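You operate a simulated robot arm through the tools that you are given. There is no shell and no other tool.

You run a simulated two-armed robot. Do the job below in one go: nothing can be reset, and whatever is moved stays where it is left.

TASK
End the ring test that is on hold and shut the frame down.
Fine: low pressure, stroke to -30 mm, grip pressure knob to 0, pressure off.

It is judged by the outcome, as a careful person would: the job done as asked, and still so three seconds after it is handed in. It fails if anything else is knocked over, pushed out of place, dropped, spilled or broken.

THE ROBOT
Two 7-joint arms with fingered hands on one trunk that stands fixed in place. Base frame: the origin is at the foot of the trunk, x ahead of it, y to its left, z up. Lengths are in cm, angles in rad, forces in N, time in s.
The left shoulder is at [7, 16.9, 121.8], the right one opposite. With the tool pointing down near the work surface each hand reaches from about 10 to 66 cm from the base axis, measured 20 degrees to its own side. Payload 3.4 kg a hand.
Tool frame (each hand has its own): the origin (TCP) lies between the finger pads and is the grasp point; the fingertips stand 2.3 cm ahead of it; z points along the fingers, y is the line along which they close. The gripper opens to 11.6 cm; its body begins 6.5 cm behind the TCP. The gripper is a hand of 4 fingers: y runs from the thumb to the fingers, the wrist lies at [0, 0, -21.1] in the tool frame, and closing takes about 1.5 s.
Orientation is that of the tool frame in the base frame, as a unit quaternion [x, y, z, w]. With the fingers straight down and closing along the base's y, the tool's x points along the base's -x, its y along +y and its z along -z.

THE INTERFACE
- The arms move only by the tool step_arm. It takes "left_motion", "right_motion" or both (then of equal length, played together; a hand with none holds still); each is a list that holds one entry, the list of rows, each a list of 7 numbers: the turn, a rotation vector about the tool's x, y, z in rad, then the shift along the tool's x, y, z in cm, then the gripper command, from -1 (fully open) to 1 (shut), values between in proportion. In form: [[[wx, wy, wz, dx, dy, dz, jaw], ...]]. A call has 1 to 20 rows; each row is the pose to reach, as a shift and turn from the pose commanded when the call began, along the tool's axes at that moment. Each row takes 0.2 s and may step no farther than 5 cm and 0.15 rad from the row before; otherwise, or with a gripper value out of range, the whole call is refused. A pose out of reach is approached as far as the arm can. The call stops where the force on the tool passes 40 N (or 10 N more than at its start, if that is more) or the arm is blocked; 0.2 s more then pass. The fingers move at their own pace (about 15.3 cm/s each) and stop on an object; they squeeze with about 33 N. The grip force told is the motor's: it shows also when the fingers shut on nothing. Time passes only in rows, and 0.2 s behind the last, so rows that repeat a pose let the fingers close. The reply holds the time, the measured pose of the TCP, the force on the tool along the base axes, the opening and the grip force, in the units named above and with some noise, with the torque about the TCP (base axes, N m) and any sound that the robot's microphone picked up.
- Cameras (640 x 400 px; columns grow to the right, rows downward): "scene" is now at [13.54, 1.92, 144.13]; the picture's right is [0.22, -0.98, 0.00], its down [-0.62, -0.14, -0.77] and it looks along [0.75, 0.17, -0.64] (base axes); focal length 309 px, centre (320, 200). "left" rides on the left gripper at [-6.9, 0.1, -9] in its tool frame; the picture's right is [-0.01, -1.00, 0.00], its down [0.79, -0.01, -0.61] and it looks along [0.61, -0.01, 0.79] (tool axes); focal length 251 px, centre (320, 200). "right" rides on the right gripper at [6.9, 0.1, -9] in its tool frame; the picture's right is [-0.01, 1.00, 0.00], its down [-0.80, -0.01, -0.61] and it looks along [-0.61, -0.01, 0.80] (tool axes); focal length 251 px, centre (320, 200). There is no depth. A picture from a camera that has moved, and an enlarged one, comes with that camera's place and axes in the base frame and with its lens.
- snapshot(camera): a new picture of that camera. It takes no simulated time.
- slide_trunk(by): slides the trunk up (or, below 0, down) by that many cm; the arms and the scene camera ride with it, the base frame stays. It gives what a move gives, with no picture.
- grasp_type(shape, hand): the hand has 4 fingers and takes this shape, open, in about a second: jaw (thumb against the fingers, like two jaws); tri (thumb and two fingers); tip (a fingertip pinch); poke (one finger out to press); point (the index stretched); flat (the hand flat); cup (the hand cupped); fist (a fist). The gripper value then closes the fingers along that shape, each until it touches; the sizes above hold for jaw. It gives what a move gives, with no picture.
- head_to(pan, tilt): turns the head with the scene camera to pan (to the left, within 1.501 rad either way) and tilt (down, from -0.506 to 1.204), counted from straight ahead of the robot. It gives what a move gives.
- close_up(camera, box): a new picture of the part [left, top, right, bottom] of that camera's present view, enlarged. It takes no simulated time.
- close_job(): hands the job in; it is judged then, once.

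Nothing tells you positions but the pictures and the camera data. Unless the task says otherwise, let go and move clear before handing in.

The tools are called after "Emit:" as a command line: name --argument value ..., lists and objects as JSON in quotes. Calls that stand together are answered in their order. step_arm: Moves the arms, as the interface text tells. Its arguments: {"type":"object","properties":{"left_motion":{"type":"array"},"right_motion":{"type":"array"}},"required":[]} The other tools are called the same way: slide_trunk (by) moves the trunk up or down; grasp_type (shape, hand) gives the hand a shape; head_to (pan, tilt) turns the head that bears the scene camera; snapshot (camera) takes a picture; close_up (camera, box) takes an enlarged picture of a part of a camera's view; close_job () hands the job in.

At the start:

```text
time_s: 0.0
left_eef_pos: [45.69, 29.21, 118.43]
left_tcp_rot: [0.001, 1.0, 0.0, 0.0]
left_contact_force: [-0.2, -0.4, 0.5]
left_wrist_torque: [0.02, 0.0, 0.01]
left_gripper_width: 11.58
left_grasp_force: 0.0
left_shape: jaw
right_eef_pos: [53.28, -21.15, 113.83]
right_tcp_rot: [0.0, 1.0, 0.0, -0.001]
right_contact_force: [-0.2, 0.5, 0.0]
right_wrist_torque: [0.0, -0.01, 0.0]
right_gripper_width: 11.59
right_grasp_force: 0.1
right_shape: jaw
trunk travel left (down, up): [-72.5, 21.5]
head pan, tilt (commanded): [0.222, 0.693]
```

scene: 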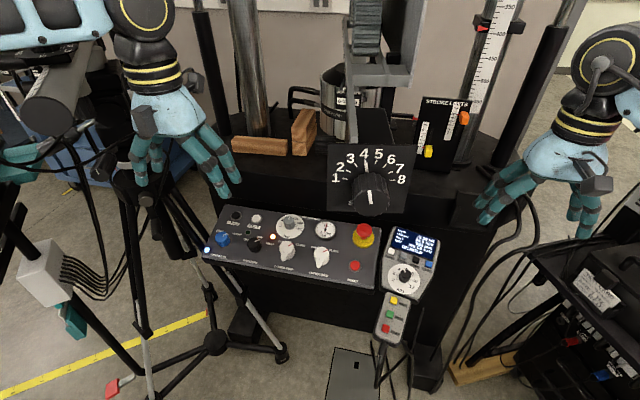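
right: 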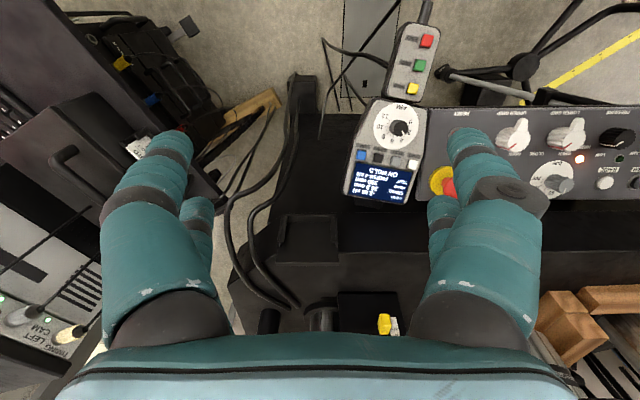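
left: 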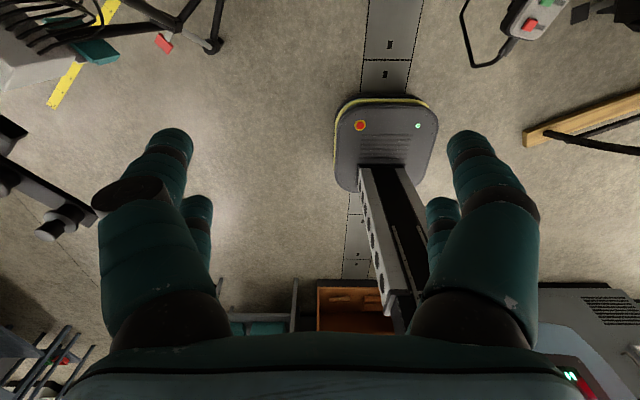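

I see a hydraulic test frame with a control panel, a hand-held controller (POD) with a dial, and a big 1–8 knob scale. I'll zoom in to read all labels before moving anything.

Emit:
close_up --camera "scene" --box '[190, 190, 390, 315]'

Emit:
close_up --camera "scene" --box '[360, 220, 460, 350]'

Emit:
close_up --camera "scene" --box '[310, 80, 490, 220]'

Emit:
snapshot --camera "scene"

```text
3.20 times, centred on (290, 252) of scene
camera zoom: at [13.54, 1.92, 144.13], right [0.22, -0.98, 0.0], down [-0.62, -0.14, -0.77], along [0.75, 0.17, -0.64], focal length 988 px, centre (416, 32)
```

zoom: 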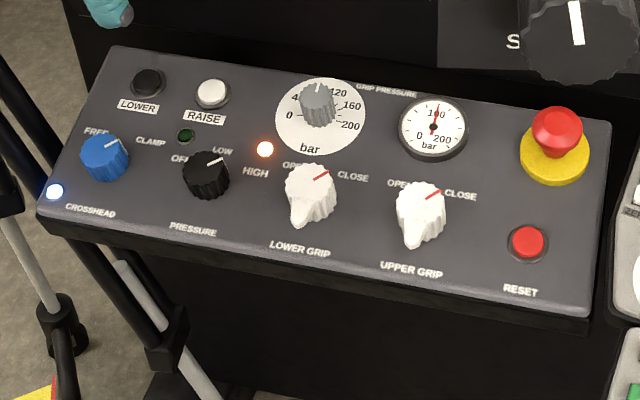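

```text
3.08 times, centred on (410, 285) of scene
camera zoom: at [13.54, 1.92, 144.13], right [0.22, -0.98, 0.0], down [-0.62, -0.14, -0.77], along [0.75, 0.17, -0.64], focal length 950 px, centre (43, -62)
```

zoom: 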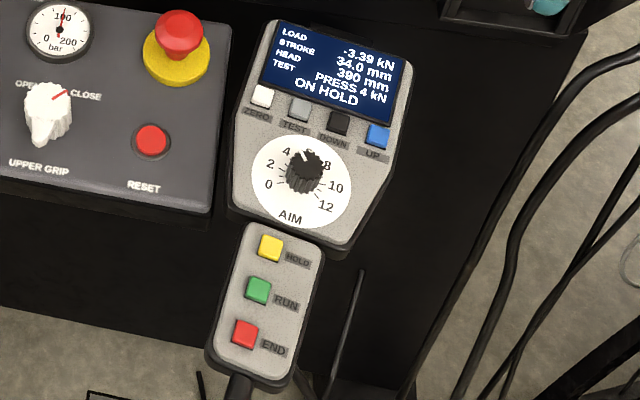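

```text
2.86 times, centred on (400, 150) of scene
camera zoom: at [13.54, 1.92, 144.13], right [0.22, -0.98, 0.0], down [-0.62, -0.14, -0.77], along [0.75, 0.17, -0.64], focal length 882 px, centre (91, 343)
```

zoom: 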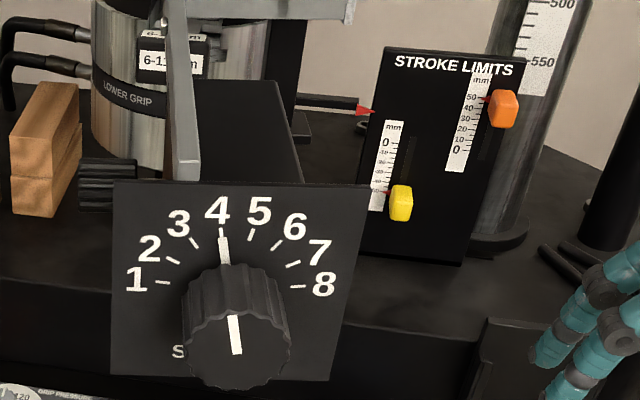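

```text
taken
camera scene: at [13.54, 1.92, 144.13], right [0.22, -0.98, 0.0], down [-0.62, -0.14, -0.77], along [0.75, 0.17, -0.64], focal length 309 px, centre (320, 200)
```

scene: 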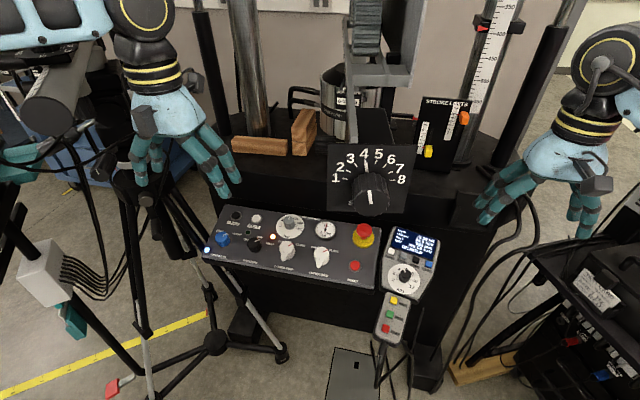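

The panel carries a pressure selector (OFF/LOW/HIGH), a grip pressure dial and grip switches. The handset has END and jog buttons, and its screen reads stroke 34.0 mm, ON HOLD. Before touching anything I'll look around the frame, including the load train and limits.

Emit:
head_to --pan 0.1 --tilt 0.1

Emit:
snapshot --camera "scene"

```text
time_s: 1.0
left_eef_pos: [45.68, 29.12, 118.44]
left_tcp_rot: [0.0, 1.0, 0.0, 0.001]
left_contact_force: [0.4, -0.9, 0.2]
left_wrist_torque: [-0.02, 0.01, 0.03]
left_gripper_width: 11.57
left_grasp_force: 0.1
left_shape: jaw
right_eef_pos: [53.35, -21.2, 113.79]
right_tcp_rot: [-0.001, 1.0, -0.001, 0.001]
right_contact_force: [-0.3, -0.2, 0.6]
right_wrist_torque: [0.01, 0.0, 0.02]
right_gripper_width: 11.6
right_grasp_force: 0.0
right_shape: jaw
trunk travel left (down, up): [-72.5, 21.5]
head pan, tilt (commanded): [0.099, 0.099]
```

```text
taken
camera scene: at [14.39, 0.96, 149.54], right [0.1, -0.99, 0.0], down [-0.1, -0.01, -0.99], along [0.99, 0.1, -0.1], focal length 309 px, centre (320, 200)
```

scene: 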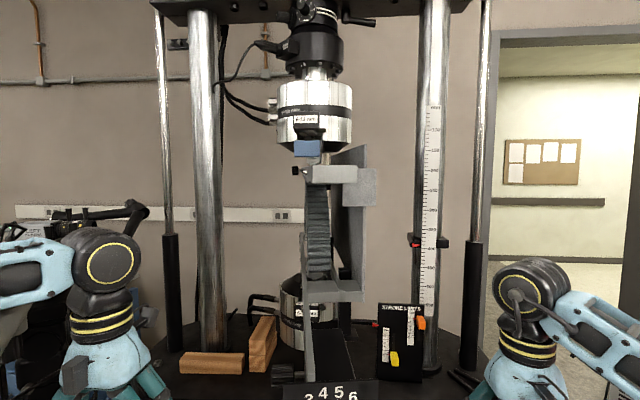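

Emit:
close_up --camera "scene" --box '[240, 60, 400, 160]'

Emit:
close_up --camera "scene" --box '[240, 150, 400, 250]'

Emit:
close_up --camera "scene" --box '[180, 250, 440, 400]'

Emit:
close_up --camera "scene" --box '[360, 290, 450, 390]'

Emit:
close_up --camera "scene" --box '[390, 90, 470, 320]'

Emit:
head_to --pan 0.1 --tilt 0.45

Emit:
snapshot --camera "scene"

```text
4.00 times, centred on (320, 110) of scene
camera zoom: at [14.39, 0.96, 149.54], right [0.1, -0.99, 0.0], down [-0.1, -0.01, -0.99], along [0.99, 0.1, -0.1], focal length 1236 px, centre (320, 560)
```

zoom: 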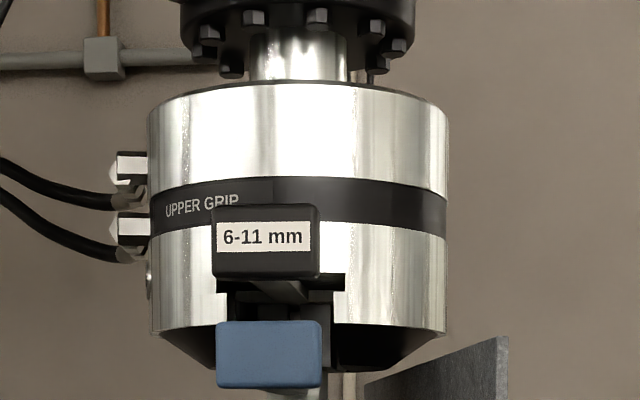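

```text
4.00 times, centred on (320, 200) of scene
camera zoom: at [14.39, 0.96, 149.54], right [0.1, -0.99, 0.0], down [-0.1, -0.01, -0.99], along [0.99, 0.1, -0.1], focal length 1236 px, centre (320, 200)
```

zoom: 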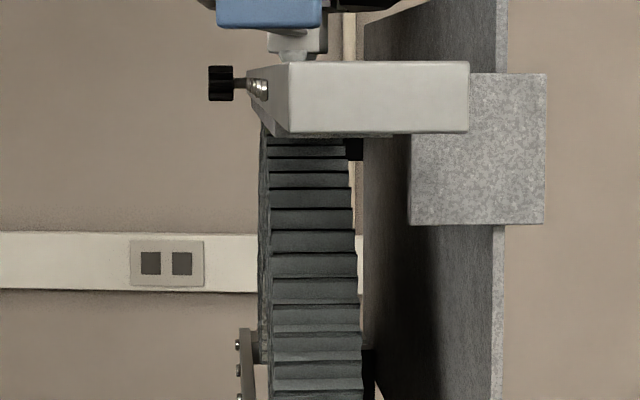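

```text
2.46 times, centred on (310, 325) of scene
camera zoom: at [14.39, 0.96, 149.54], right [0.1, -0.99, 0.0], down [-0.1, -0.01, -0.99], along [0.99, 0.1, -0.1], focal length 760 px, centre (345, -108)
```

zoom: 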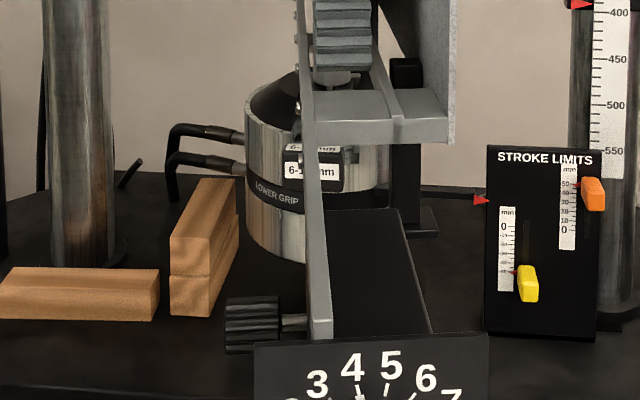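

```text
4.00 times, centred on (405, 340) of scene
camera zoom: at [14.39, 0.96, 149.54], right [0.1, -0.99, 0.0], down [-0.1, -0.01, -0.99], along [0.99, 0.1, -0.1], focal length 1236 px, centre (-20, -360)
```

zoom: 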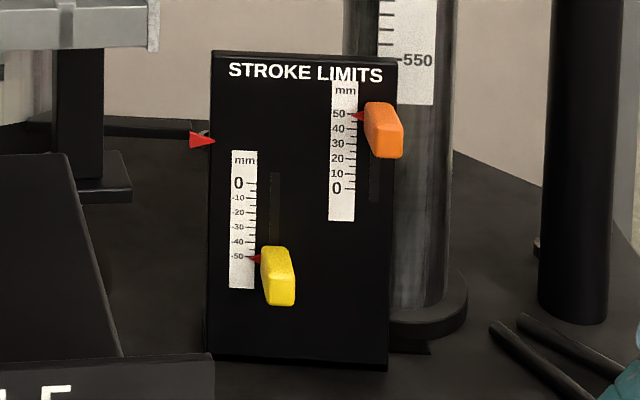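

```text
1.74 times, centred on (430, 205) of scene
camera zoom: at [14.39, 0.96, 149.54], right [0.1, -0.99, 0.0], down [-0.1, -0.01, -0.99], along [0.99, 0.1, -0.1], focal length 537 px, centre (129, 191)
```

zoom: 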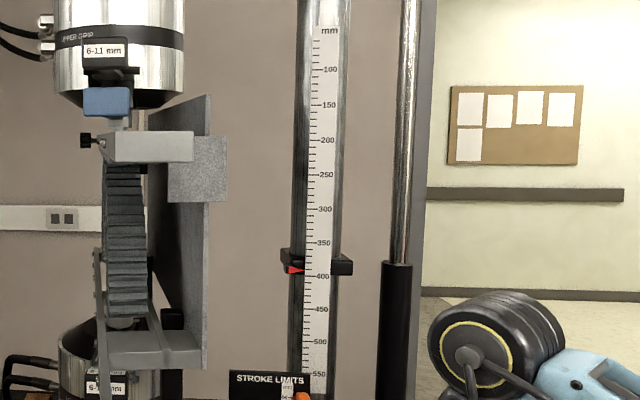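

```text
time_s: 1.8
left_eef_pos: [45.71, 29.24, 118.41]
left_tcp_rot: [0.0, 1.0, 0.0, 0.0]
left_contact_force: [0.9, 0.6, 0.5]
left_wrist_torque: [0.02, 0.05, 0.02]
left_gripper_width: 11.59
left_grasp_force: 0.0
left_shape: jaw
right_eef_pos: [53.35, -21.17, 113.93]
right_tcp_rot: [0.0, 1.0, 0.0, 0.0]
right_contact_force: [1.1, 0.1, -0.1]
right_wrist_torque: [0.01, -0.02, 0.06]
right_gripper_width: 11.6
right_grasp_force: 0.1
right_shape: jaw
trunk travel left (down, up): [-72.5, 21.5]
head pan, tilt (commanded): [0.099, 0.45]
```

```text
taken
camera scene: at [14.37, 0.96, 146.3], right [0.1, -1.0, 0.0], down [-0.43, -0.04, -0.9], along [0.9, 0.09, -0.43], focal length 309 px, centre (320, 200)
```

scene: 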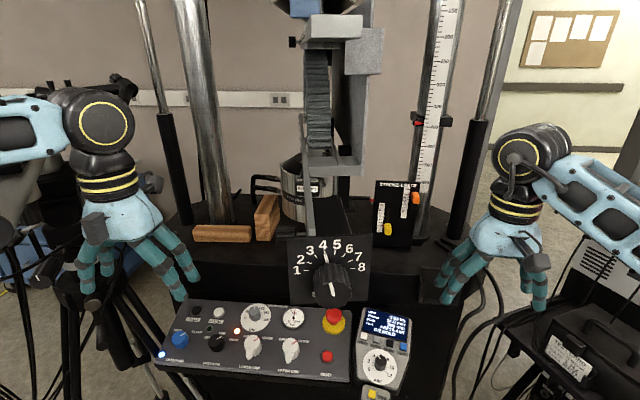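

I take the panel to be near x≈65, z≈80 and the handset nearer, around x≈50–60, y≈-5. I'll move the right hand sideways and back in free air to get a clearer camera view for triangulation.

Emit:
step_arm --right_motion '[[[0, 0, 0, 2.5, 3.5, 0, -1], [0, 0, 0, 5, 7, 0, -1], [0, 0, 0, 7.5, 10.5, 0, -1], [0, 0, 0, 10, 14, 0, -1]]]'

Emit:
snapshot --camera "right"

Emit:
head_to --pan 0.1 --tilt 0.85

Emit:
snapshot --camera "scene"

```text
time_s: 2.8
left_eef_pos: [45.58, 29.49, 118.28]
left_tcp_rot: [0.0, 1.0, -0.001, 0.0]
left_contact_force: [-0.6, -0.9, -0.1]
left_wrist_torque: [0.0, 0.0, -0.01]
left_gripper_width: 11.61
left_grasp_force: 0.1
left_shape: jaw
right_eef_pos: [43.02, -6.82, 113.8]
right_tcp_rot: [0.0, 1.0, -0.001, 0.0]
right_contact_force: [0.2, 0.7, 0.1]
right_wrist_torque: [0.01, 0.0, -0.01]
right_gripper_width: 11.61
right_grasp_force: 0.0
right_shape: jaw
trunk travel left (down, up): [-72.5, 21.5]
head pan, tilt (commanded): [0.099, 0.45]
```

```text
taken
camera right: at [36.23, -6.79, 122.64], right [0.01, 1.0, 0.0], down [0.79, -0.01, 0.61], along [0.61, -0.01, -0.79], focal length 251 px, centre (320, 200)
```

right: 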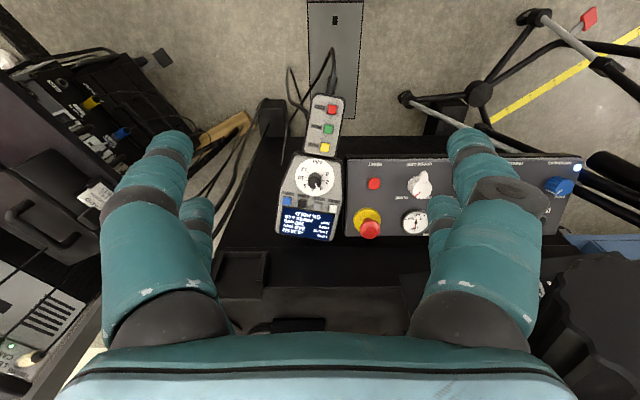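

```text
time_s: 3.7
left_eef_pos: [45.55, 29.15, 118.32]
left_tcp_rot: [0.001, 1.0, 0.0, 0.001]
left_contact_force: [0.0, -0.4, -0.8]
left_wrist_torque: [0.02, 0.03, 0.03]
left_gripper_width: 11.58
left_grasp_force: 0.0
left_shape: jaw
right_eef_pos: [43.24, -7.07, 113.78]
right_tcp_rot: [0.0, 1.0, 0.0, 0.0]
right_contact_force: [0.0, 0.6, 0.0]
right_wrist_torque: [-0.03, 0.0, -0.01]
right_gripper_width: 11.6
right_grasp_force: 0.1
right_shape: jaw
trunk travel left (down, up): [-72.5, 21.5]
head pan, tilt (commanded): [0.099, 0.85]
```

```text
taken
camera scene: at [13.02, 0.79, 142.85], right [0.1, -1.0, 0.0], down [-0.75, -0.07, -0.66], along [0.66, 0.07, -0.75], focal length 309 px, centre (320, 200)
```

scene: 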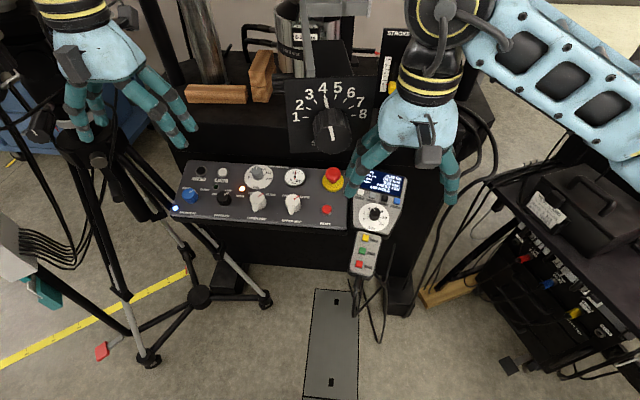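

I'll take enlarged views of the panel and handset from both cameras to triangulate each control.

Emit:
close_up --camera "right" --box '[260, 80, 400, 250]'

Emit:
close_up --camera "scene" --box '[165, 150, 355, 235]'

Emit:
close_up --camera "scene" --box '[310, 155, 430, 285]'

Emit:
close_up --camera "right" --box '[340, 130, 640, 260]'

```text
2.35 times, centred on (330, 165) of right
camera zoom: at [36.35, -7.02, 122.62], right [0.01, 1.0, 0.0], down [0.8, -0.01, 0.61], along [0.61, -0.01, -0.8], focal length 592 px, centre (296, 282)
```

zoom: 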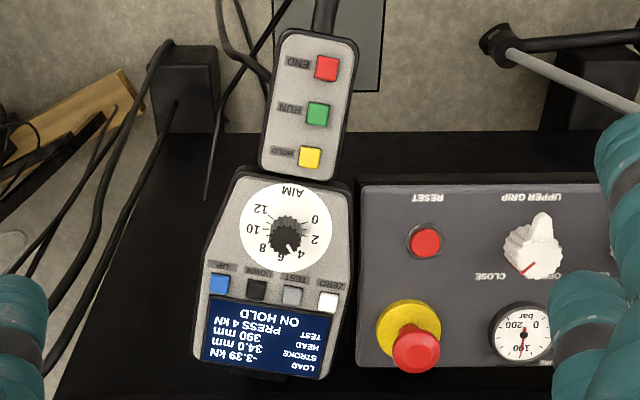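

```text
3.37 times, centred on (260, 192) of scene
camera zoom: at [13.02, 0.79, 142.85], right [0.1, -1.0, 0.0], down [-0.75, -0.07, -0.66], along [0.66, 0.07, -0.75], focal length 1040 px, centre (522, 225)
```

zoom: 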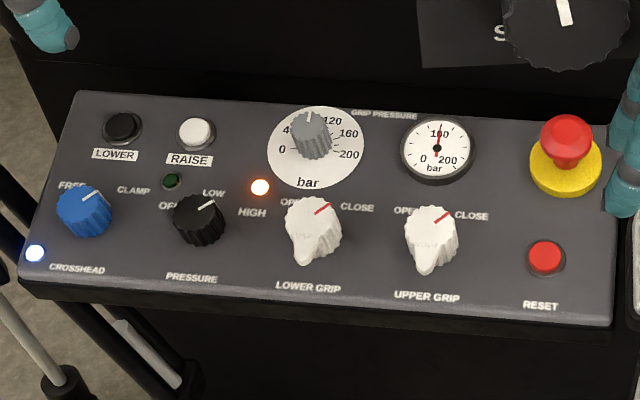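

```text
3.08 times, centred on (370, 220) of scene
camera zoom: at [13.02, 0.79, 142.85], right [0.1, -1.0, 0.0], down [-0.75, -0.07, -0.66], along [0.66, 0.07, -0.75], focal length 950 px, centre (166, 138)
```

zoom: 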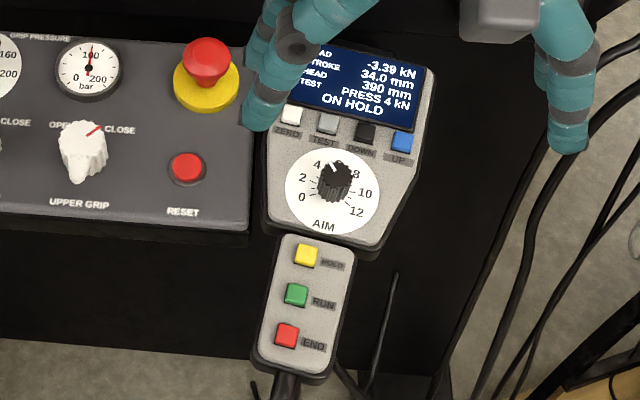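

```text
2.13 times, centred on (490, 195) of right
camera zoom: at [36.35, -7.02, 122.62], right [0.01, 1.0, 0.0], down [0.8, -0.01, 0.61], along [0.61, -0.01, -0.8], focal length 536 px, centre (-43, 211)
```

zoom: 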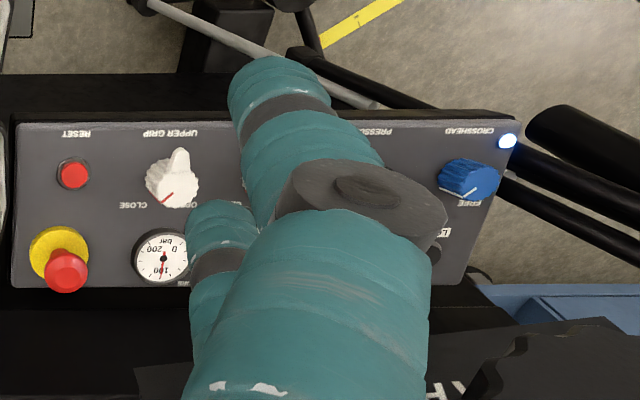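

The panel surfaces slope about 16° toward the robot. The END button is near (50.6, -5, 77.8) and DOWN near (67.8, -10.7, 83). I'll give the right hand the poke shape up in free air and see where its fingertip lies.

Emit:
grasp_type --shape "poke" --hand "right"

Emit:
snapshot --camera "right"

Emit:
snapshot --camera "scene"

```text
time_s: 4.6
left_eef_pos: [45.62, 29.2, 118.31]
left_tcp_rot: [-0.001, 1.0, 0.0, 0.0]
left_contact_force: [-0.4, 0.6, 0.8]
left_wrist_torque: [0.0, 0.0, 0.0]
left_gripper_width: 11.62
left_grasp_force: 0.0
left_shape: jaw
right_eef_pos: [43.13, -7.03, 113.85]
right_tcp_rot: [0.0, 1.0, 0.0, 0.001]
right_contact_force: [-0.1, 0.1, -0.1]
right_wrist_torque: [0.01, -0.04, -0.01]
right_gripper_width: 0.01
right_grasp_force: 0.0
right_shape: poke
trunk travel left (down, up): [-72.5, 21.5]
head pan, tilt (commanded): [0.099, 0.85]
```

```text
taken
camera right: at [36.34, -6.99, 122.62], right [0.01, 1.0, 0.0], down [0.79, -0.01, 0.61], along [0.61, -0.01, -0.8], focal length 251 px, centre (320, 200)
```

right: 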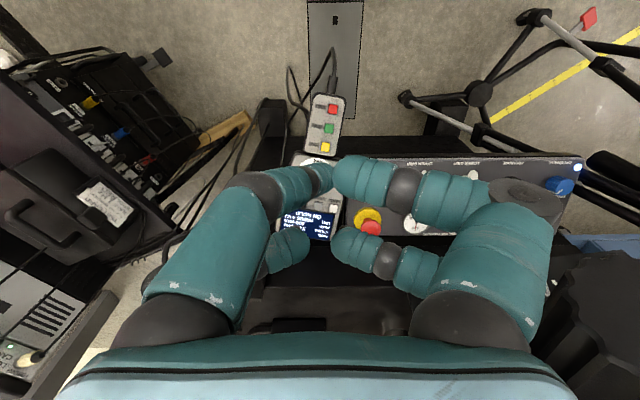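

```text
taken
camera scene: at [13.0, 0.83, 142.84], right [0.1, -1.0, 0.0], down [-0.75, -0.07, -0.66], along [0.66, 0.07, -0.75], focal length 309 px, centre (320, 200)
```

scene: 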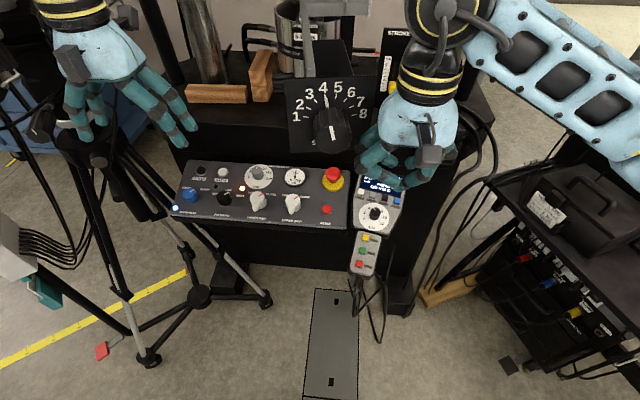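

Emit:
close_up --camera "scene" --box '[340, 80, 480, 200]'

Emit:
close_up --camera "right" --box '[220, 140, 420, 280]'

Emit:
grasp_type --shape "point" --hand "right"

Emit:
snapshot --camera "right"

Emit:
close_up --camera "scene" --box '[340, 80, 480, 200]'

```text
3.33 times, centred on (410, 140) of scene
camera zoom: at [13.0, 0.83, 142.84], right [0.1, -1.0, 0.0], down [-0.75, -0.07, -0.66], along [0.66, 0.07, -0.75], focal length 1030 px, centre (20, 400)
```

zoom: 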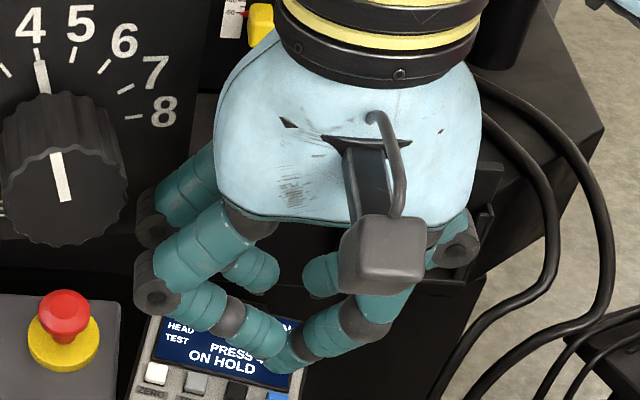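

```text
2.86 times, centred on (320, 210) of right
camera zoom: at [36.34, -6.99, 122.62], right [0.01, 1.0, 0.0], down [0.79, -0.01, 0.61], along [0.61, -0.01, -0.8], focal length 718 px, centre (320, 171)
```

zoom: 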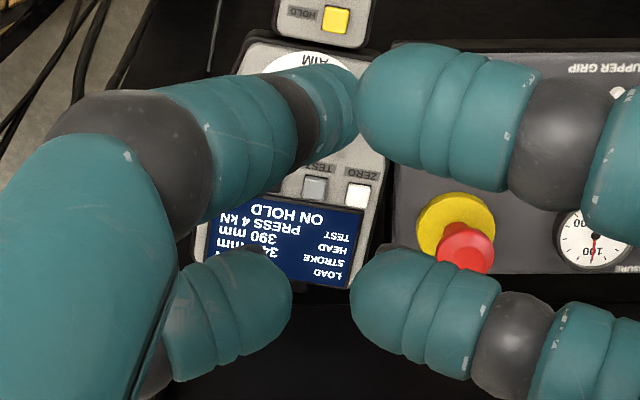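

```text
time_s: 5.5
left_eef_pos: [45.5, 29.18, 118.36]
left_tcp_rot: [0.0, 1.0, 0.0, 0.0]
left_contact_force: [0.0, -0.1, -0.4]
left_wrist_torque: [-0.01, -0.01, 0.0]
left_gripper_width: 11.59
left_grasp_force: 0.0
left_shape: jaw
right_eef_pos: [43.12, -7.02, 113.88]
right_tcp_rot: [0.0, 1.0, 0.0, 0.0]
right_contact_force: [0.6, -0.3, 0.1]
right_wrist_torque: [0.0, 0.0, 0.0]
right_gripper_width: 0.01
right_grasp_force: 0.1
right_shape: point
trunk travel left (down, up): [-72.5, 21.5]
head pan, tilt (commanded): [0.099, 0.85]
```

```text
taken
camera right: at [36.34, -6.99, 122.62], right [0.01, 1.0, 0.0], down [0.8, -0.01, 0.61], along [0.61, -0.01, -0.8], focal length 251 px, centre (320, 200)
```

right: 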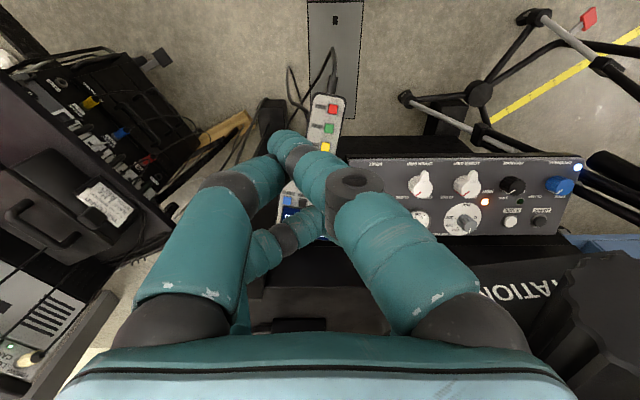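

```text
3.33 times, centred on (410, 140) of scene
camera zoom: at [13.0, 0.82, 142.84], right [0.1, -1.0, 0.0], down [-0.75, -0.07, -0.66], along [0.66, 0.07, -0.75], focal length 1030 px, centre (20, 400)
```

zoom: 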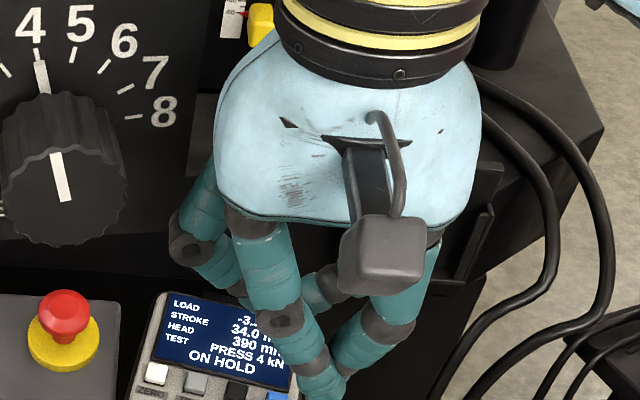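

Emit:
close_up --camera "scene" --box '[350, 130, 460, 220]'

Emit:
close_up --camera "right" --box '[180, 100, 420, 280]'

Emit:
step_arm --right_motion '[[[0, 0, 0, 0, 0, 0, 1], [0, 0, 0, 0, 0, 0, 1], [0, 0, 0, 0, 0, 0, 1], [0, 0, 0, 0, 0, 0, 1], [0, 0, 0, 0, 0, 0, 1], [0, 0, 0, 0, 0, 0, 1], [0, 0, 0, 0, 0, 0, 1]]]'

Emit:
snapshot --camera "right"

Emit:
close_up --camera "scene" --box '[350, 110, 460, 220]'

```text
4.44 times, centred on (405, 175) of scene
camera zoom: at [13.0, 0.82, 142.84], right [0.1, -1.0, 0.0], down [-0.75, -0.07, -0.66], along [0.66, 0.07, -0.75], focal length 1373 px, centre (-58, 311)
```

zoom: 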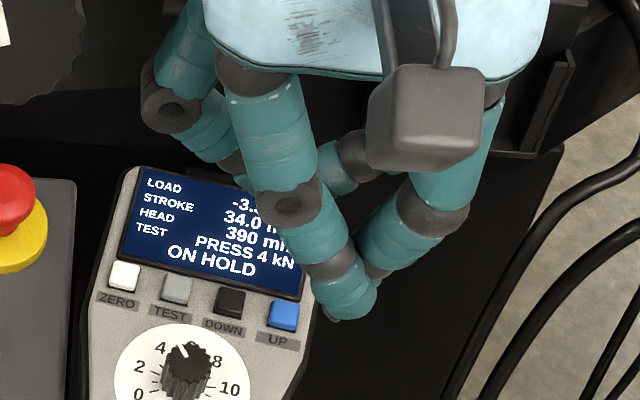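

```text
2.22 times, centred on (300, 190) of right
camera zoom: at [36.34, -6.99, 122.62], right [0.01, 1.0, 0.0], down [0.8, -0.01, 0.61], along [0.61, -0.01, -0.8], focal length 559 px, centre (364, 222)
```

zoom: 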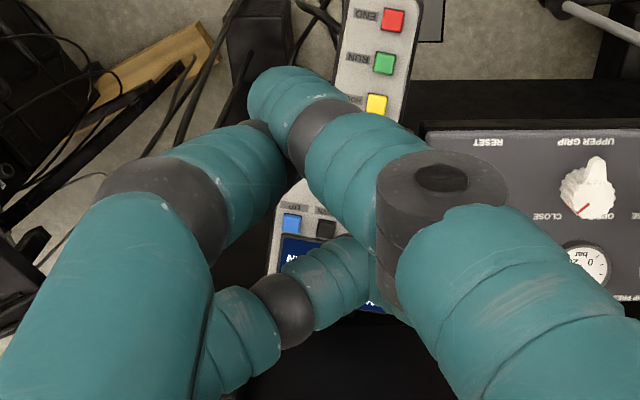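

```text
time_s: 7.1
left_eef_pos: [45.67, 29.24, 118.26]
left_tcp_rot: [0.0, 1.0, 0.0, -0.001]
left_contact_force: [0.3, 0.1, 0.4]
left_wrist_torque: [-0.03, 0.01, 0.02]
left_gripper_width: 11.57
left_grasp_force: 0.1
left_shape: jaw
right_eef_pos: [43.11, -6.95, 113.84]
right_tcp_rot: [0.0, 1.0, 0.0, 0.0]
right_contact_force: [1.0, 0.8, -0.2]
right_wrist_torque: [0.01, -0.01, 0.02]
right_gripper_width: 0.01
right_grasp_force: 0.0
right_shape: point
trunk travel left (down, up): [-72.5, 21.5]
head pan, tilt (commanded): [0.099, 0.85]
```

```text
taken
camera right: at [36.32, -6.97, 122.62], right [0.01, 1.0, 0.0], down [0.79, -0.01, 0.61], along [0.61, -0.01, -0.8], focal length 251 px, centre (320, 200)
```

right: 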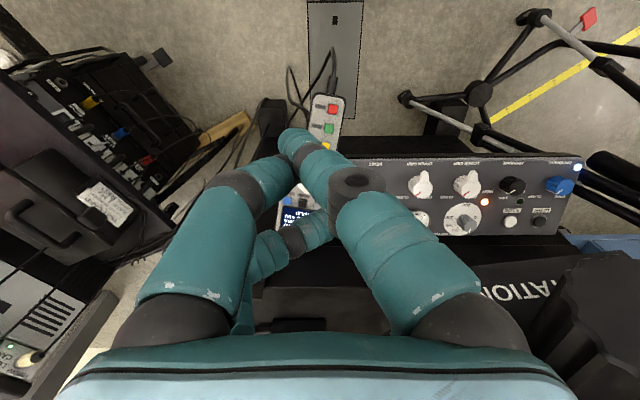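

```text
3.64 times, centred on (405, 165) of scene
camera zoom: at [13.0, 0.82, 142.84], right [0.1, -1.0, 0.0], down [-0.75, -0.07, -0.66], along [0.66, 0.07, -0.75], focal length 1123 px, centre (11, 327)
```

zoom: 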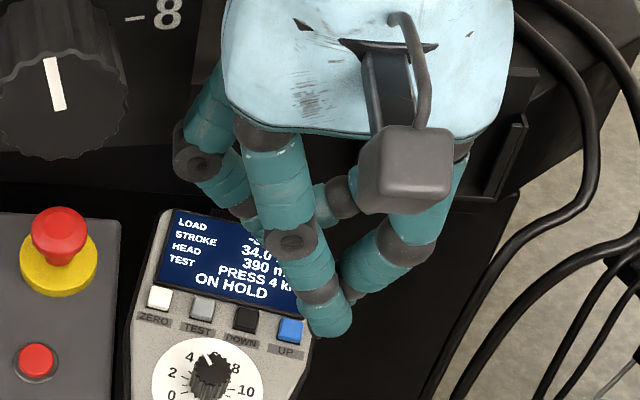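

I'll check the poke shape again with its fingers closed, and compare it to point before choosing how to press.

Emit:
grasp_type --shape "poke" --hand "right"

Emit:
step_arm --right_motion '[[[0, 0, 0, 0, 0, 0, 1], [0, 0, 0, 0, 0, 0, 1], [0, 0, 0, 0, 0, 0, 1], [0, 0, 0, 0, 0, 0, 1], [0, 0, 0, 0, 0, 0, 1], [0, 0, 0, 0, 0, 0, 1], [0, 0, 0, 0, 0, 0, 1]]]'

Emit:
close_up --camera "right" --box '[180, 100, 420, 280]'

Emit:
close_up --camera "scene" --box '[350, 110, 460, 220]'

Emit:
snapshot --camera "left"

```text
time_s: 8.0
left_eef_pos: [45.61, 29.19, 118.42]
left_tcp_rot: [0.0, 1.0, 0.0, 0.0]
left_contact_force: [-0.2, -0.4, 0.0]
left_wrist_torque: [-0.02, 0.03, -0.01]
left_gripper_width: 11.63
left_grasp_force: 0.1
left_shape: jaw
right_eef_pos: [43.14, -7.03, 113.81]
right_tcp_rot: [0.0, 1.0, 0.0, 0.0]
right_contact_force: [0.2, -0.9, 0.5]
right_wrist_torque: [0.02, -0.01, 0.0]
right_gripper_width: 0.0
right_grasp_force: 0.1
right_shape: poke
trunk travel left (down, up): [-72.5, 21.5]
head pan, tilt (commanded): [0.099, 0.85]
```

```text
time_s: 9.6
left_eef_pos: [45.68, 29.23, 118.34]
left_tcp_rot: [0.0, 1.0, 0.0, 0.0]
left_contact_force: [0.0, 0.4, 0.5]
left_wrist_torque: [0.0, -0.01, 0.01]
left_gripper_width: 11.61
left_grasp_force: 0.0
left_shape: jaw
right_eef_pos: [43.08, -7.02, 113.77]
right_tcp_rot: [0.0, 1.0, 0.0, 0.001]
right_contact_force: [-0.7, -0.2, 0.5]
right_wrist_torque: [-0.01, -0.01, 0.06]
right_gripper_width: 0.0
right_grasp_force: 0.0
right_shape: poke
trunk travel left (down, up): [-72.5, 21.5]
head pan, tilt (commanded): [0.099, 0.85]
```

```text
2.22 times, centred on (300, 190) of right
camera zoom: at [36.32, -6.97, 122.62], right [0.01, 1.0, 0.0], down [0.79, -0.01, 0.61], along [0.61, -0.01, -0.8], focal length 559 px, centre (364, 222)
```

zoom: 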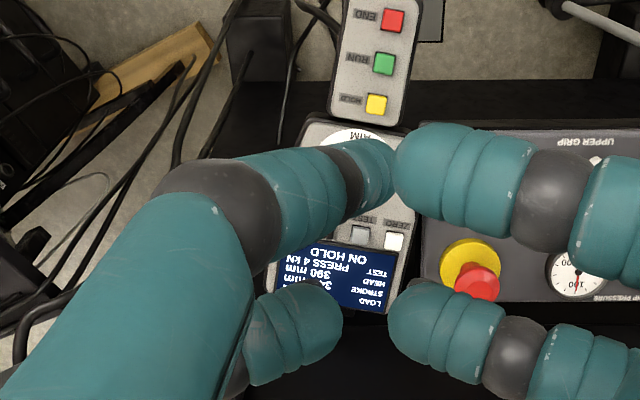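

```text
3.64 times, centred on (405, 165) of scene
camera zoom: at [13.0, 0.82, 142.84], right [0.1, -1.0, 0.0], down [-0.75, -0.07, -0.66], along [0.66, 0.07, -0.75], focal length 1123 px, centre (11, 327)
```

zoom: 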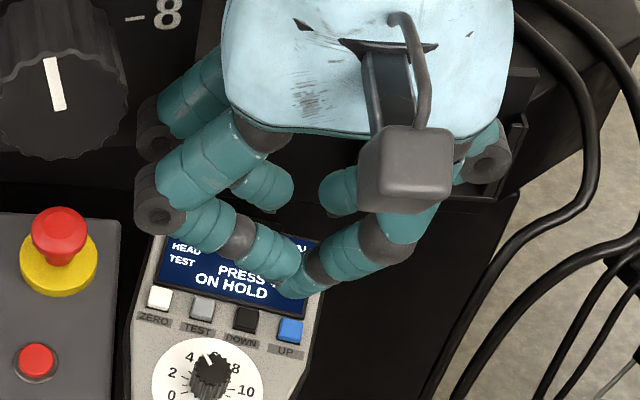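

```text
taken
camera left: at [52.45, 29.24, 127.22], right [0.01, -1.0, 0.0], down [-0.79, -0.01, 0.61], along [-0.61, -0.01, -0.79], focal length 251 px, centre (320, 200)
```

left: 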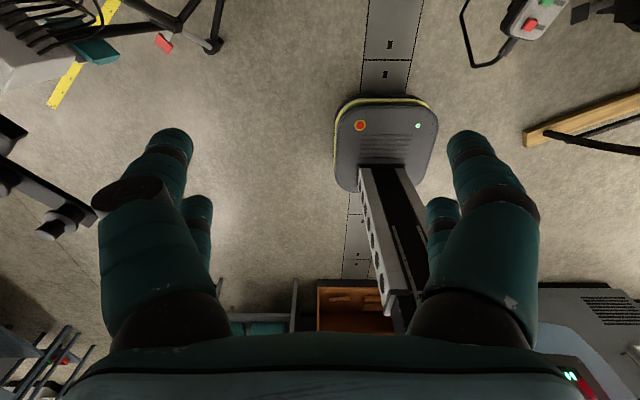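

Poke puts the pinched fingertips on the tool axis about 2.3 cm ahead of the TCP, which suits pressing. I'll lower the right hand with a forward tilt so the spare fingers stay lifted, stopping about 6 cm above END to check.

Emit:
step_arm --right_motion '[[[0, -0.1, 0, -1, 0.4, 4.5, 1], [0, -0.2, 0, -2, 0.8, 9, 1], [0, -0.3, 0, -3, 1.2, 13.5, 1], [0, -0.4, 0, -4, 1.6, 18, 1], [0, -0.5, 0, -5, 1.8, 22.5, 1], [0, -0.6, 0, -6, 2, 26, 1], [0, -0.6, 0, -6.2, 2, 27.8, 1]]]'

Emit:
snapshot --camera "scene"

Emit:
snapshot --camera "right"

```text
time_s: 11.2
left_eef_pos: [45.62, 29.23, 118.27]
left_tcp_rot: [0.0, 1.0, 0.0, 0.0]
left_contact_force: [-1.1, -0.4, 0.4]
left_wrist_torque: [-0.01, 0.01, 0.0]
left_gripper_width: 11.6
left_grasp_force: 0.0
left_shape: jaw
right_eef_pos: [49.56, -5.13, 86.1]
right_tcp_rot: [0.0, 0.955, 0.0, 0.296]
right_contact_force: [0.6, 1.4, 0.3]
right_wrist_torque: [-0.02, -0.03, -0.01]
right_gripper_width: 0.0
right_grasp_force: 0.1
right_shape: poke
trunk travel left (down, up): [-72.5, 21.5]
head pan, tilt (commanded): [0.099, 0.85]
```

```text
taken
camera scene: at [13.01, 0.83, 142.85], right [0.1, -1.0, 0.0], down [-0.75, -0.07, -0.66], along [0.66, 0.07, -0.75], focal length 309 px, centre (320, 200)
```

scene: 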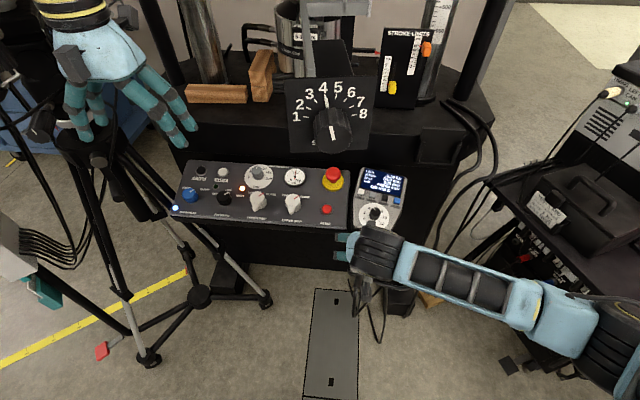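

```text
taken
camera right: at [38.89, -5.13, 89.45], right [0.01, 1.0, 0.01], down [0.31, -0.01, 0.95], along [0.95, 0.0, -0.31], focal length 251 px, centre (320, 200)
```

right: 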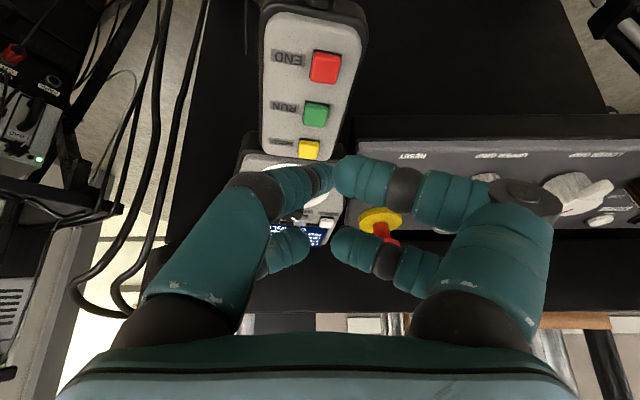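

The fingertip apex sits right above END, about 7 cm up, and the two views agree on its alignment. I'll descend to about 2 cm above the button and re-check.

Emit:
step_arm --right_motion '[[[0, 0, 0, 0.84, 0, 1.0, 1], [0, 0, 0, 1.68, 0, 2.0, 1], [0, 0, 0, 2.5, 0, 3.0, 1], [0, 0, 0, 3.35, 0, 4.01, 1]]]'

Emit:
snapshot --camera "right"

Emit:
close_up --camera "scene" --box '[310, 180, 430, 300]'

```text
time_s: 12.2
left_eef_pos: [45.69, 29.1, 118.36]
left_tcp_rot: [0.0, 1.0, 0.0, 0.0]
left_contact_force: [0.0, 0.3, -0.5]
left_wrist_torque: [0.01, -0.04, -0.02]
left_gripper_width: 11.58
left_grasp_force: 0.0
left_shape: jaw
right_eef_pos: [49.13, -5.06, 80.8]
right_tcp_rot: [0.0, 0.955, 0.0, 0.296]
right_contact_force: [0.3, -0.5, 0.2]
right_wrist_torque: [0.0, -0.01, 0.0]
right_gripper_width: 0.0
right_grasp_force: 0.1
right_shape: poke
trunk travel left (down, up): [-72.5, 21.5]
head pan, tilt (commanded): [0.099, 0.85]
```

```text
taken
camera right: at [38.36, -5.06, 84.19], right [0.01, 1.0, 0.01], down [0.31, -0.01, 0.95], along [0.95, -0.01, -0.31], focal length 251 px, centre (320, 200)
```

right: 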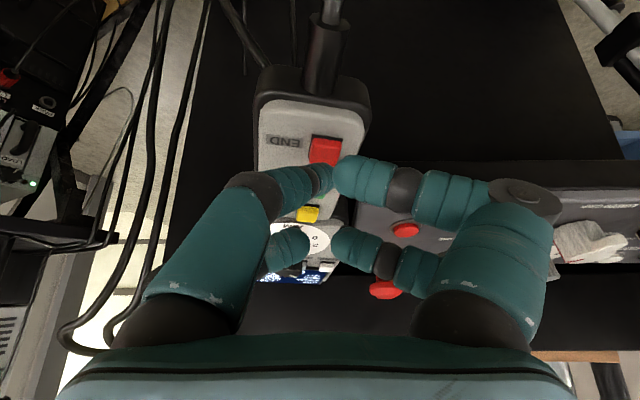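

```text
3.33 times, centred on (370, 240) of scene
camera zoom: at [13.02, 0.83, 142.84], right [0.1, -1.0, 0.0], down [-0.75, -0.07, -0.66], along [0.66, 0.07, -0.75], focal length 1030 px, centre (153, 67)
```

zoom: 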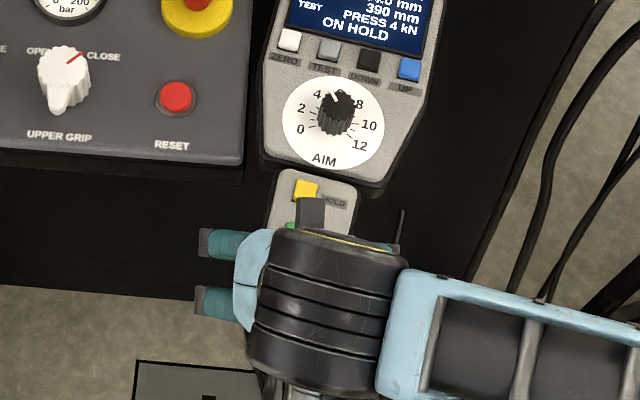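

The apex is about 2 cm above END and centred on it within 3 mm. I'll press slowly along the button's normal and watch the force.

Emit:
step_arm --right_motion '[[[0, 0, 0, 0.145, -0.2, 0.48, 1], [0, 0, 0, 0.29, -0.2, 0.95, 1], [0, 0, 0, 0.39, -0.2, 1.29, 1], [0, 0, 0, 0.46, -0.2, 1.52, 1], [0, 0, 0, 0.52, -0.2, 1.72, 1]]]'

Emit:
close_up --camera "right" --box '[240, 80, 400, 280]'

Emit:
close_up --camera "scene" --box '[340, 155, 430, 215]'

```text
time_s: 13.4
left_eef_pos: [45.06, 29.16, 118.58]
left_tcp_rot: [0.0, 1.0, 0.0, 0.003]
left_contact_force: [0.7, -0.5, -0.4]
left_wrist_torque: [-0.01, 0.01, 0.0]
left_gripper_width: 11.58
left_grasp_force: 0.0
left_shape: jaw
right_eef_pos: [49.37, -5.27, 79.48]
right_tcp_rot: [0.0, 0.954, 0.001, 0.3]
right_contact_force: [-3.7, -2.2, 30.6]
right_wrist_torque: [-0.08, -0.31, -0.06]
right_gripper_width: 0.0
right_grasp_force: 0.1
right_shape: poke
trunk travel left (down, up): [-72.5, 21.5]
head pan, tilt (commanded): [0.099, 0.85]
heard: click
```

```text
2.00 times, centred on (320, 180) of right
camera zoom: at [38.64, -5.34, 82.81], right [0.01, 1.0, 0.01], down [0.31, -0.01, 0.95], along [0.95, 0.0, -0.31], focal length 503 px, centre (320, 240)
```

zoom: 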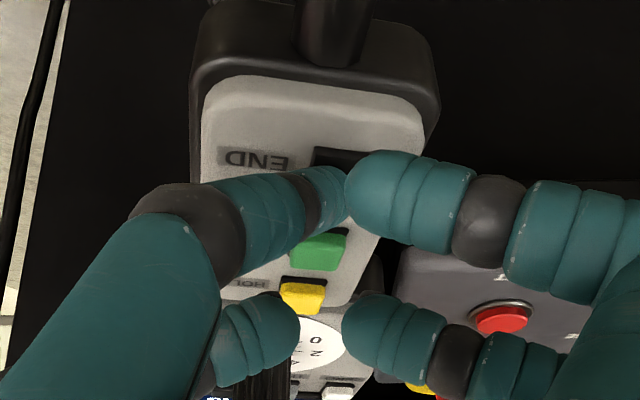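

```text
6.67 times, centred on (385, 185) of scene
camera zoom: at [12.38, 0.83, 142.94], right [0.1, -1.0, 0.0], down [-0.74, -0.07, -0.66], along [0.66, 0.07, -0.75], focal length 2059 px, centre (-113, 300)
```

zoom: 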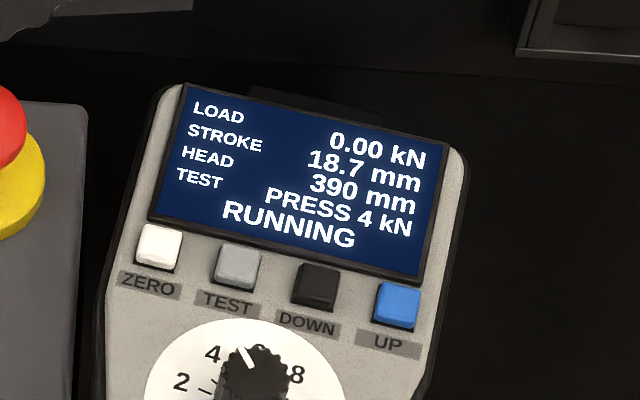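

END clicked; the load is 0 and the stroke is 18.7 mm, apparently returning. I'll lift the finger off and watch the display.

Emit:
step_arm --right_motion '[[[0, 0, 0, -0.15, 0, -0.5, 1], [0, 0, 0, -0.6, 0, -2, 1], [0, 0, 0, -1.4, 0, -4.5, 1]]]'

Emit:
close_up --camera "scene" --box '[340, 155, 430, 215]'

Emit:
snapshot --camera "right"

```text
time_s: 14.2
left_eef_pos: [45.58, 29.23, 118.3]
left_tcp_rot: [0.0, 1.0, 0.0, 0.0]
left_contact_force: [-0.1, 0.2, 0.6]
left_wrist_torque: [-0.01, 0.01, 0.02]
left_gripper_width: 11.57
left_grasp_force: 0.0
left_shape: jaw
right_eef_pos: [48.0, -5.23, 83.48]
right_tcp_rot: [-0.001, 0.956, 0.0, 0.295]
right_contact_force: [-0.3, 0.5, 0.5]
right_wrist_torque: [0.0, 0.01, 0.0]
right_gripper_width: 0.0
right_grasp_force: 0.1
right_shape: poke
trunk travel left (down, up): [-72.5, 21.5]
head pan, tilt (commanded): [0.099, 0.85]
```

```text
6.67 times, centred on (385, 185) of scene
camera zoom: at [12.86, 0.83, 142.84], right [0.1, -0.99, 0.0], down [-0.75, -0.07, -0.66], along [0.66, 0.07, -0.75], focal length 2059 px, centre (-113, 300)
```

zoom: 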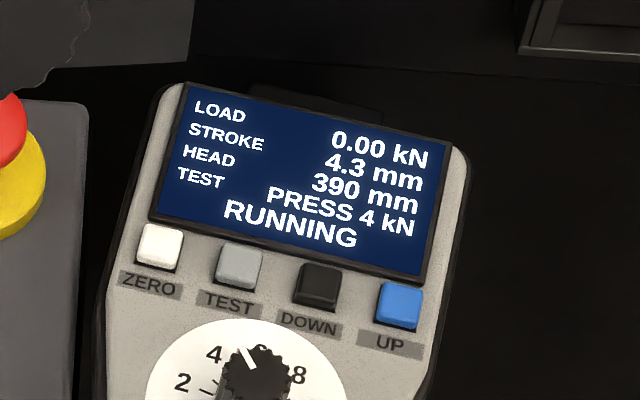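

```text
taken
camera right: at [37.3, -5.25, 86.98], right [0.01, 1.0, 0.0], down [0.31, -0.01, 0.95], along [0.95, -0.01, -0.31], focal length 251 px, centre (320, 200)
```

right: 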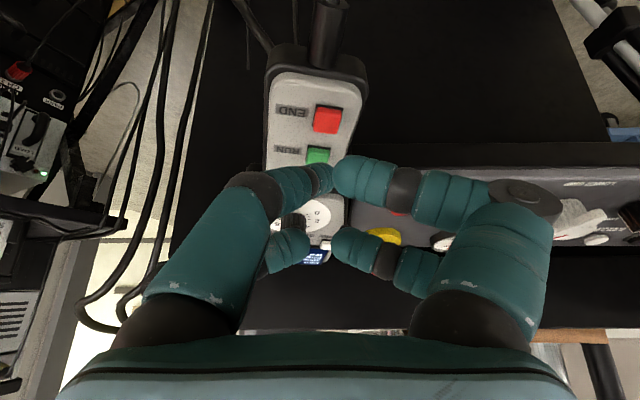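

The stroke is still falling after END, so it looks like the return move. I'll wait briefly and watch.

Emit:
step_arm --right_motion '[[[0, 0, 0, 0, 0, 0, 1], [0, 0, 0, 0, 0, 0, 1]]]'

Emit:
close_up --camera "scene" --box '[340, 155, 430, 215]'

```text
time_s: 14.8
left_eef_pos: [45.6, 29.18, 118.43]
left_tcp_rot: [0.0, 1.0, 0.0, 0.0]
left_contact_force: [0.4, -0.3, 0.4]
left_wrist_torque: [-0.02, -0.03, 0.0]
left_gripper_width: 11.61
left_grasp_force: 0.0
left_shape: jaw
right_eef_pos: [48.07, -5.35, 83.54]
right_tcp_rot: [0.0, 0.955, 0.0, 0.296]
right_contact_force: [0.1, 0.1, -0.5]
right_wrist_torque: [0.02, 0.0, 0.04]
right_gripper_width: 0.0
right_grasp_force: 0.0
right_shape: poke
trunk travel left (down, up): [-72.5, 21.5]
head pan, tilt (commanded): [0.099, 0.85]
```

```text
6.67 times, centred on (385, 185) of scene
camera zoom: at [12.96, 0.83, 142.85], right [0.1, -1.0, 0.0], down [-0.75, -0.07, -0.66], along [0.66, 0.07, -0.75], focal length 2059 px, centre (-113, 300)
```

zoom: 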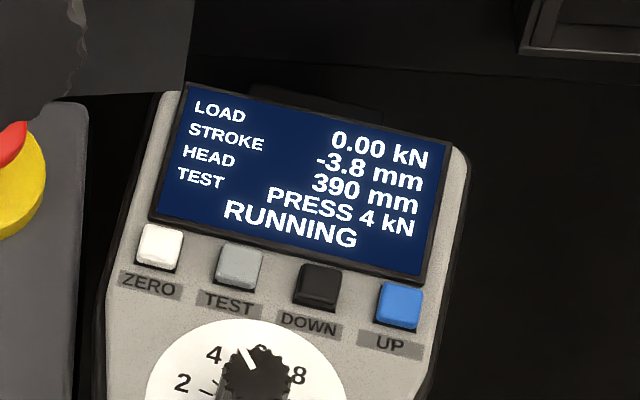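

Emit:
step_arm --right_motion '[[[0, 0, 0, 0, 0, 0, 1], [0, 0, 0, 0, 0, 0, 1]]]'

Emit:
close_up --camera "scene" --box '[340, 155, 430, 215]'

```text
time_s: 15.4
left_eef_pos: [45.69, 29.27, 118.3]
left_tcp_rot: [0.0, 1.0, 0.0, 0.0]
left_contact_force: [0.1, -0.5, -0.5]
left_wrist_torque: [-0.03, -0.01, 0.0]
left_gripper_width: 11.58
left_grasp_force: 0.1
left_shape: jaw
right_eef_pos: [48.16, -5.25, 83.57]
right_tcp_rot: [0.001, 0.955, 0.0, 0.295]
right_contact_force: [0.3, 0.7, 0.8]
right_wrist_torque: [-0.01, -0.03, 0.0]
right_gripper_width: 0.0
right_grasp_force: 0.0
right_shape: poke
trunk travel left (down, up): [-72.5, 21.5]
head pan, tilt (commanded): [0.099, 0.85]
```

```text
6.67 times, centred on (385, 185) of scene
camera zoom: at [12.99, 0.83, 142.84], right [0.1, -1.0, 0.0], down [-0.75, -0.07, -0.66], along [0.66, 0.07, -0.75], focal length 2059 px, centre (-113, 300)
```

zoom: 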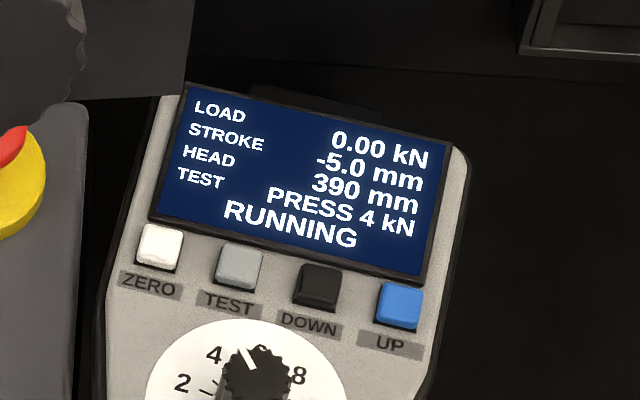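

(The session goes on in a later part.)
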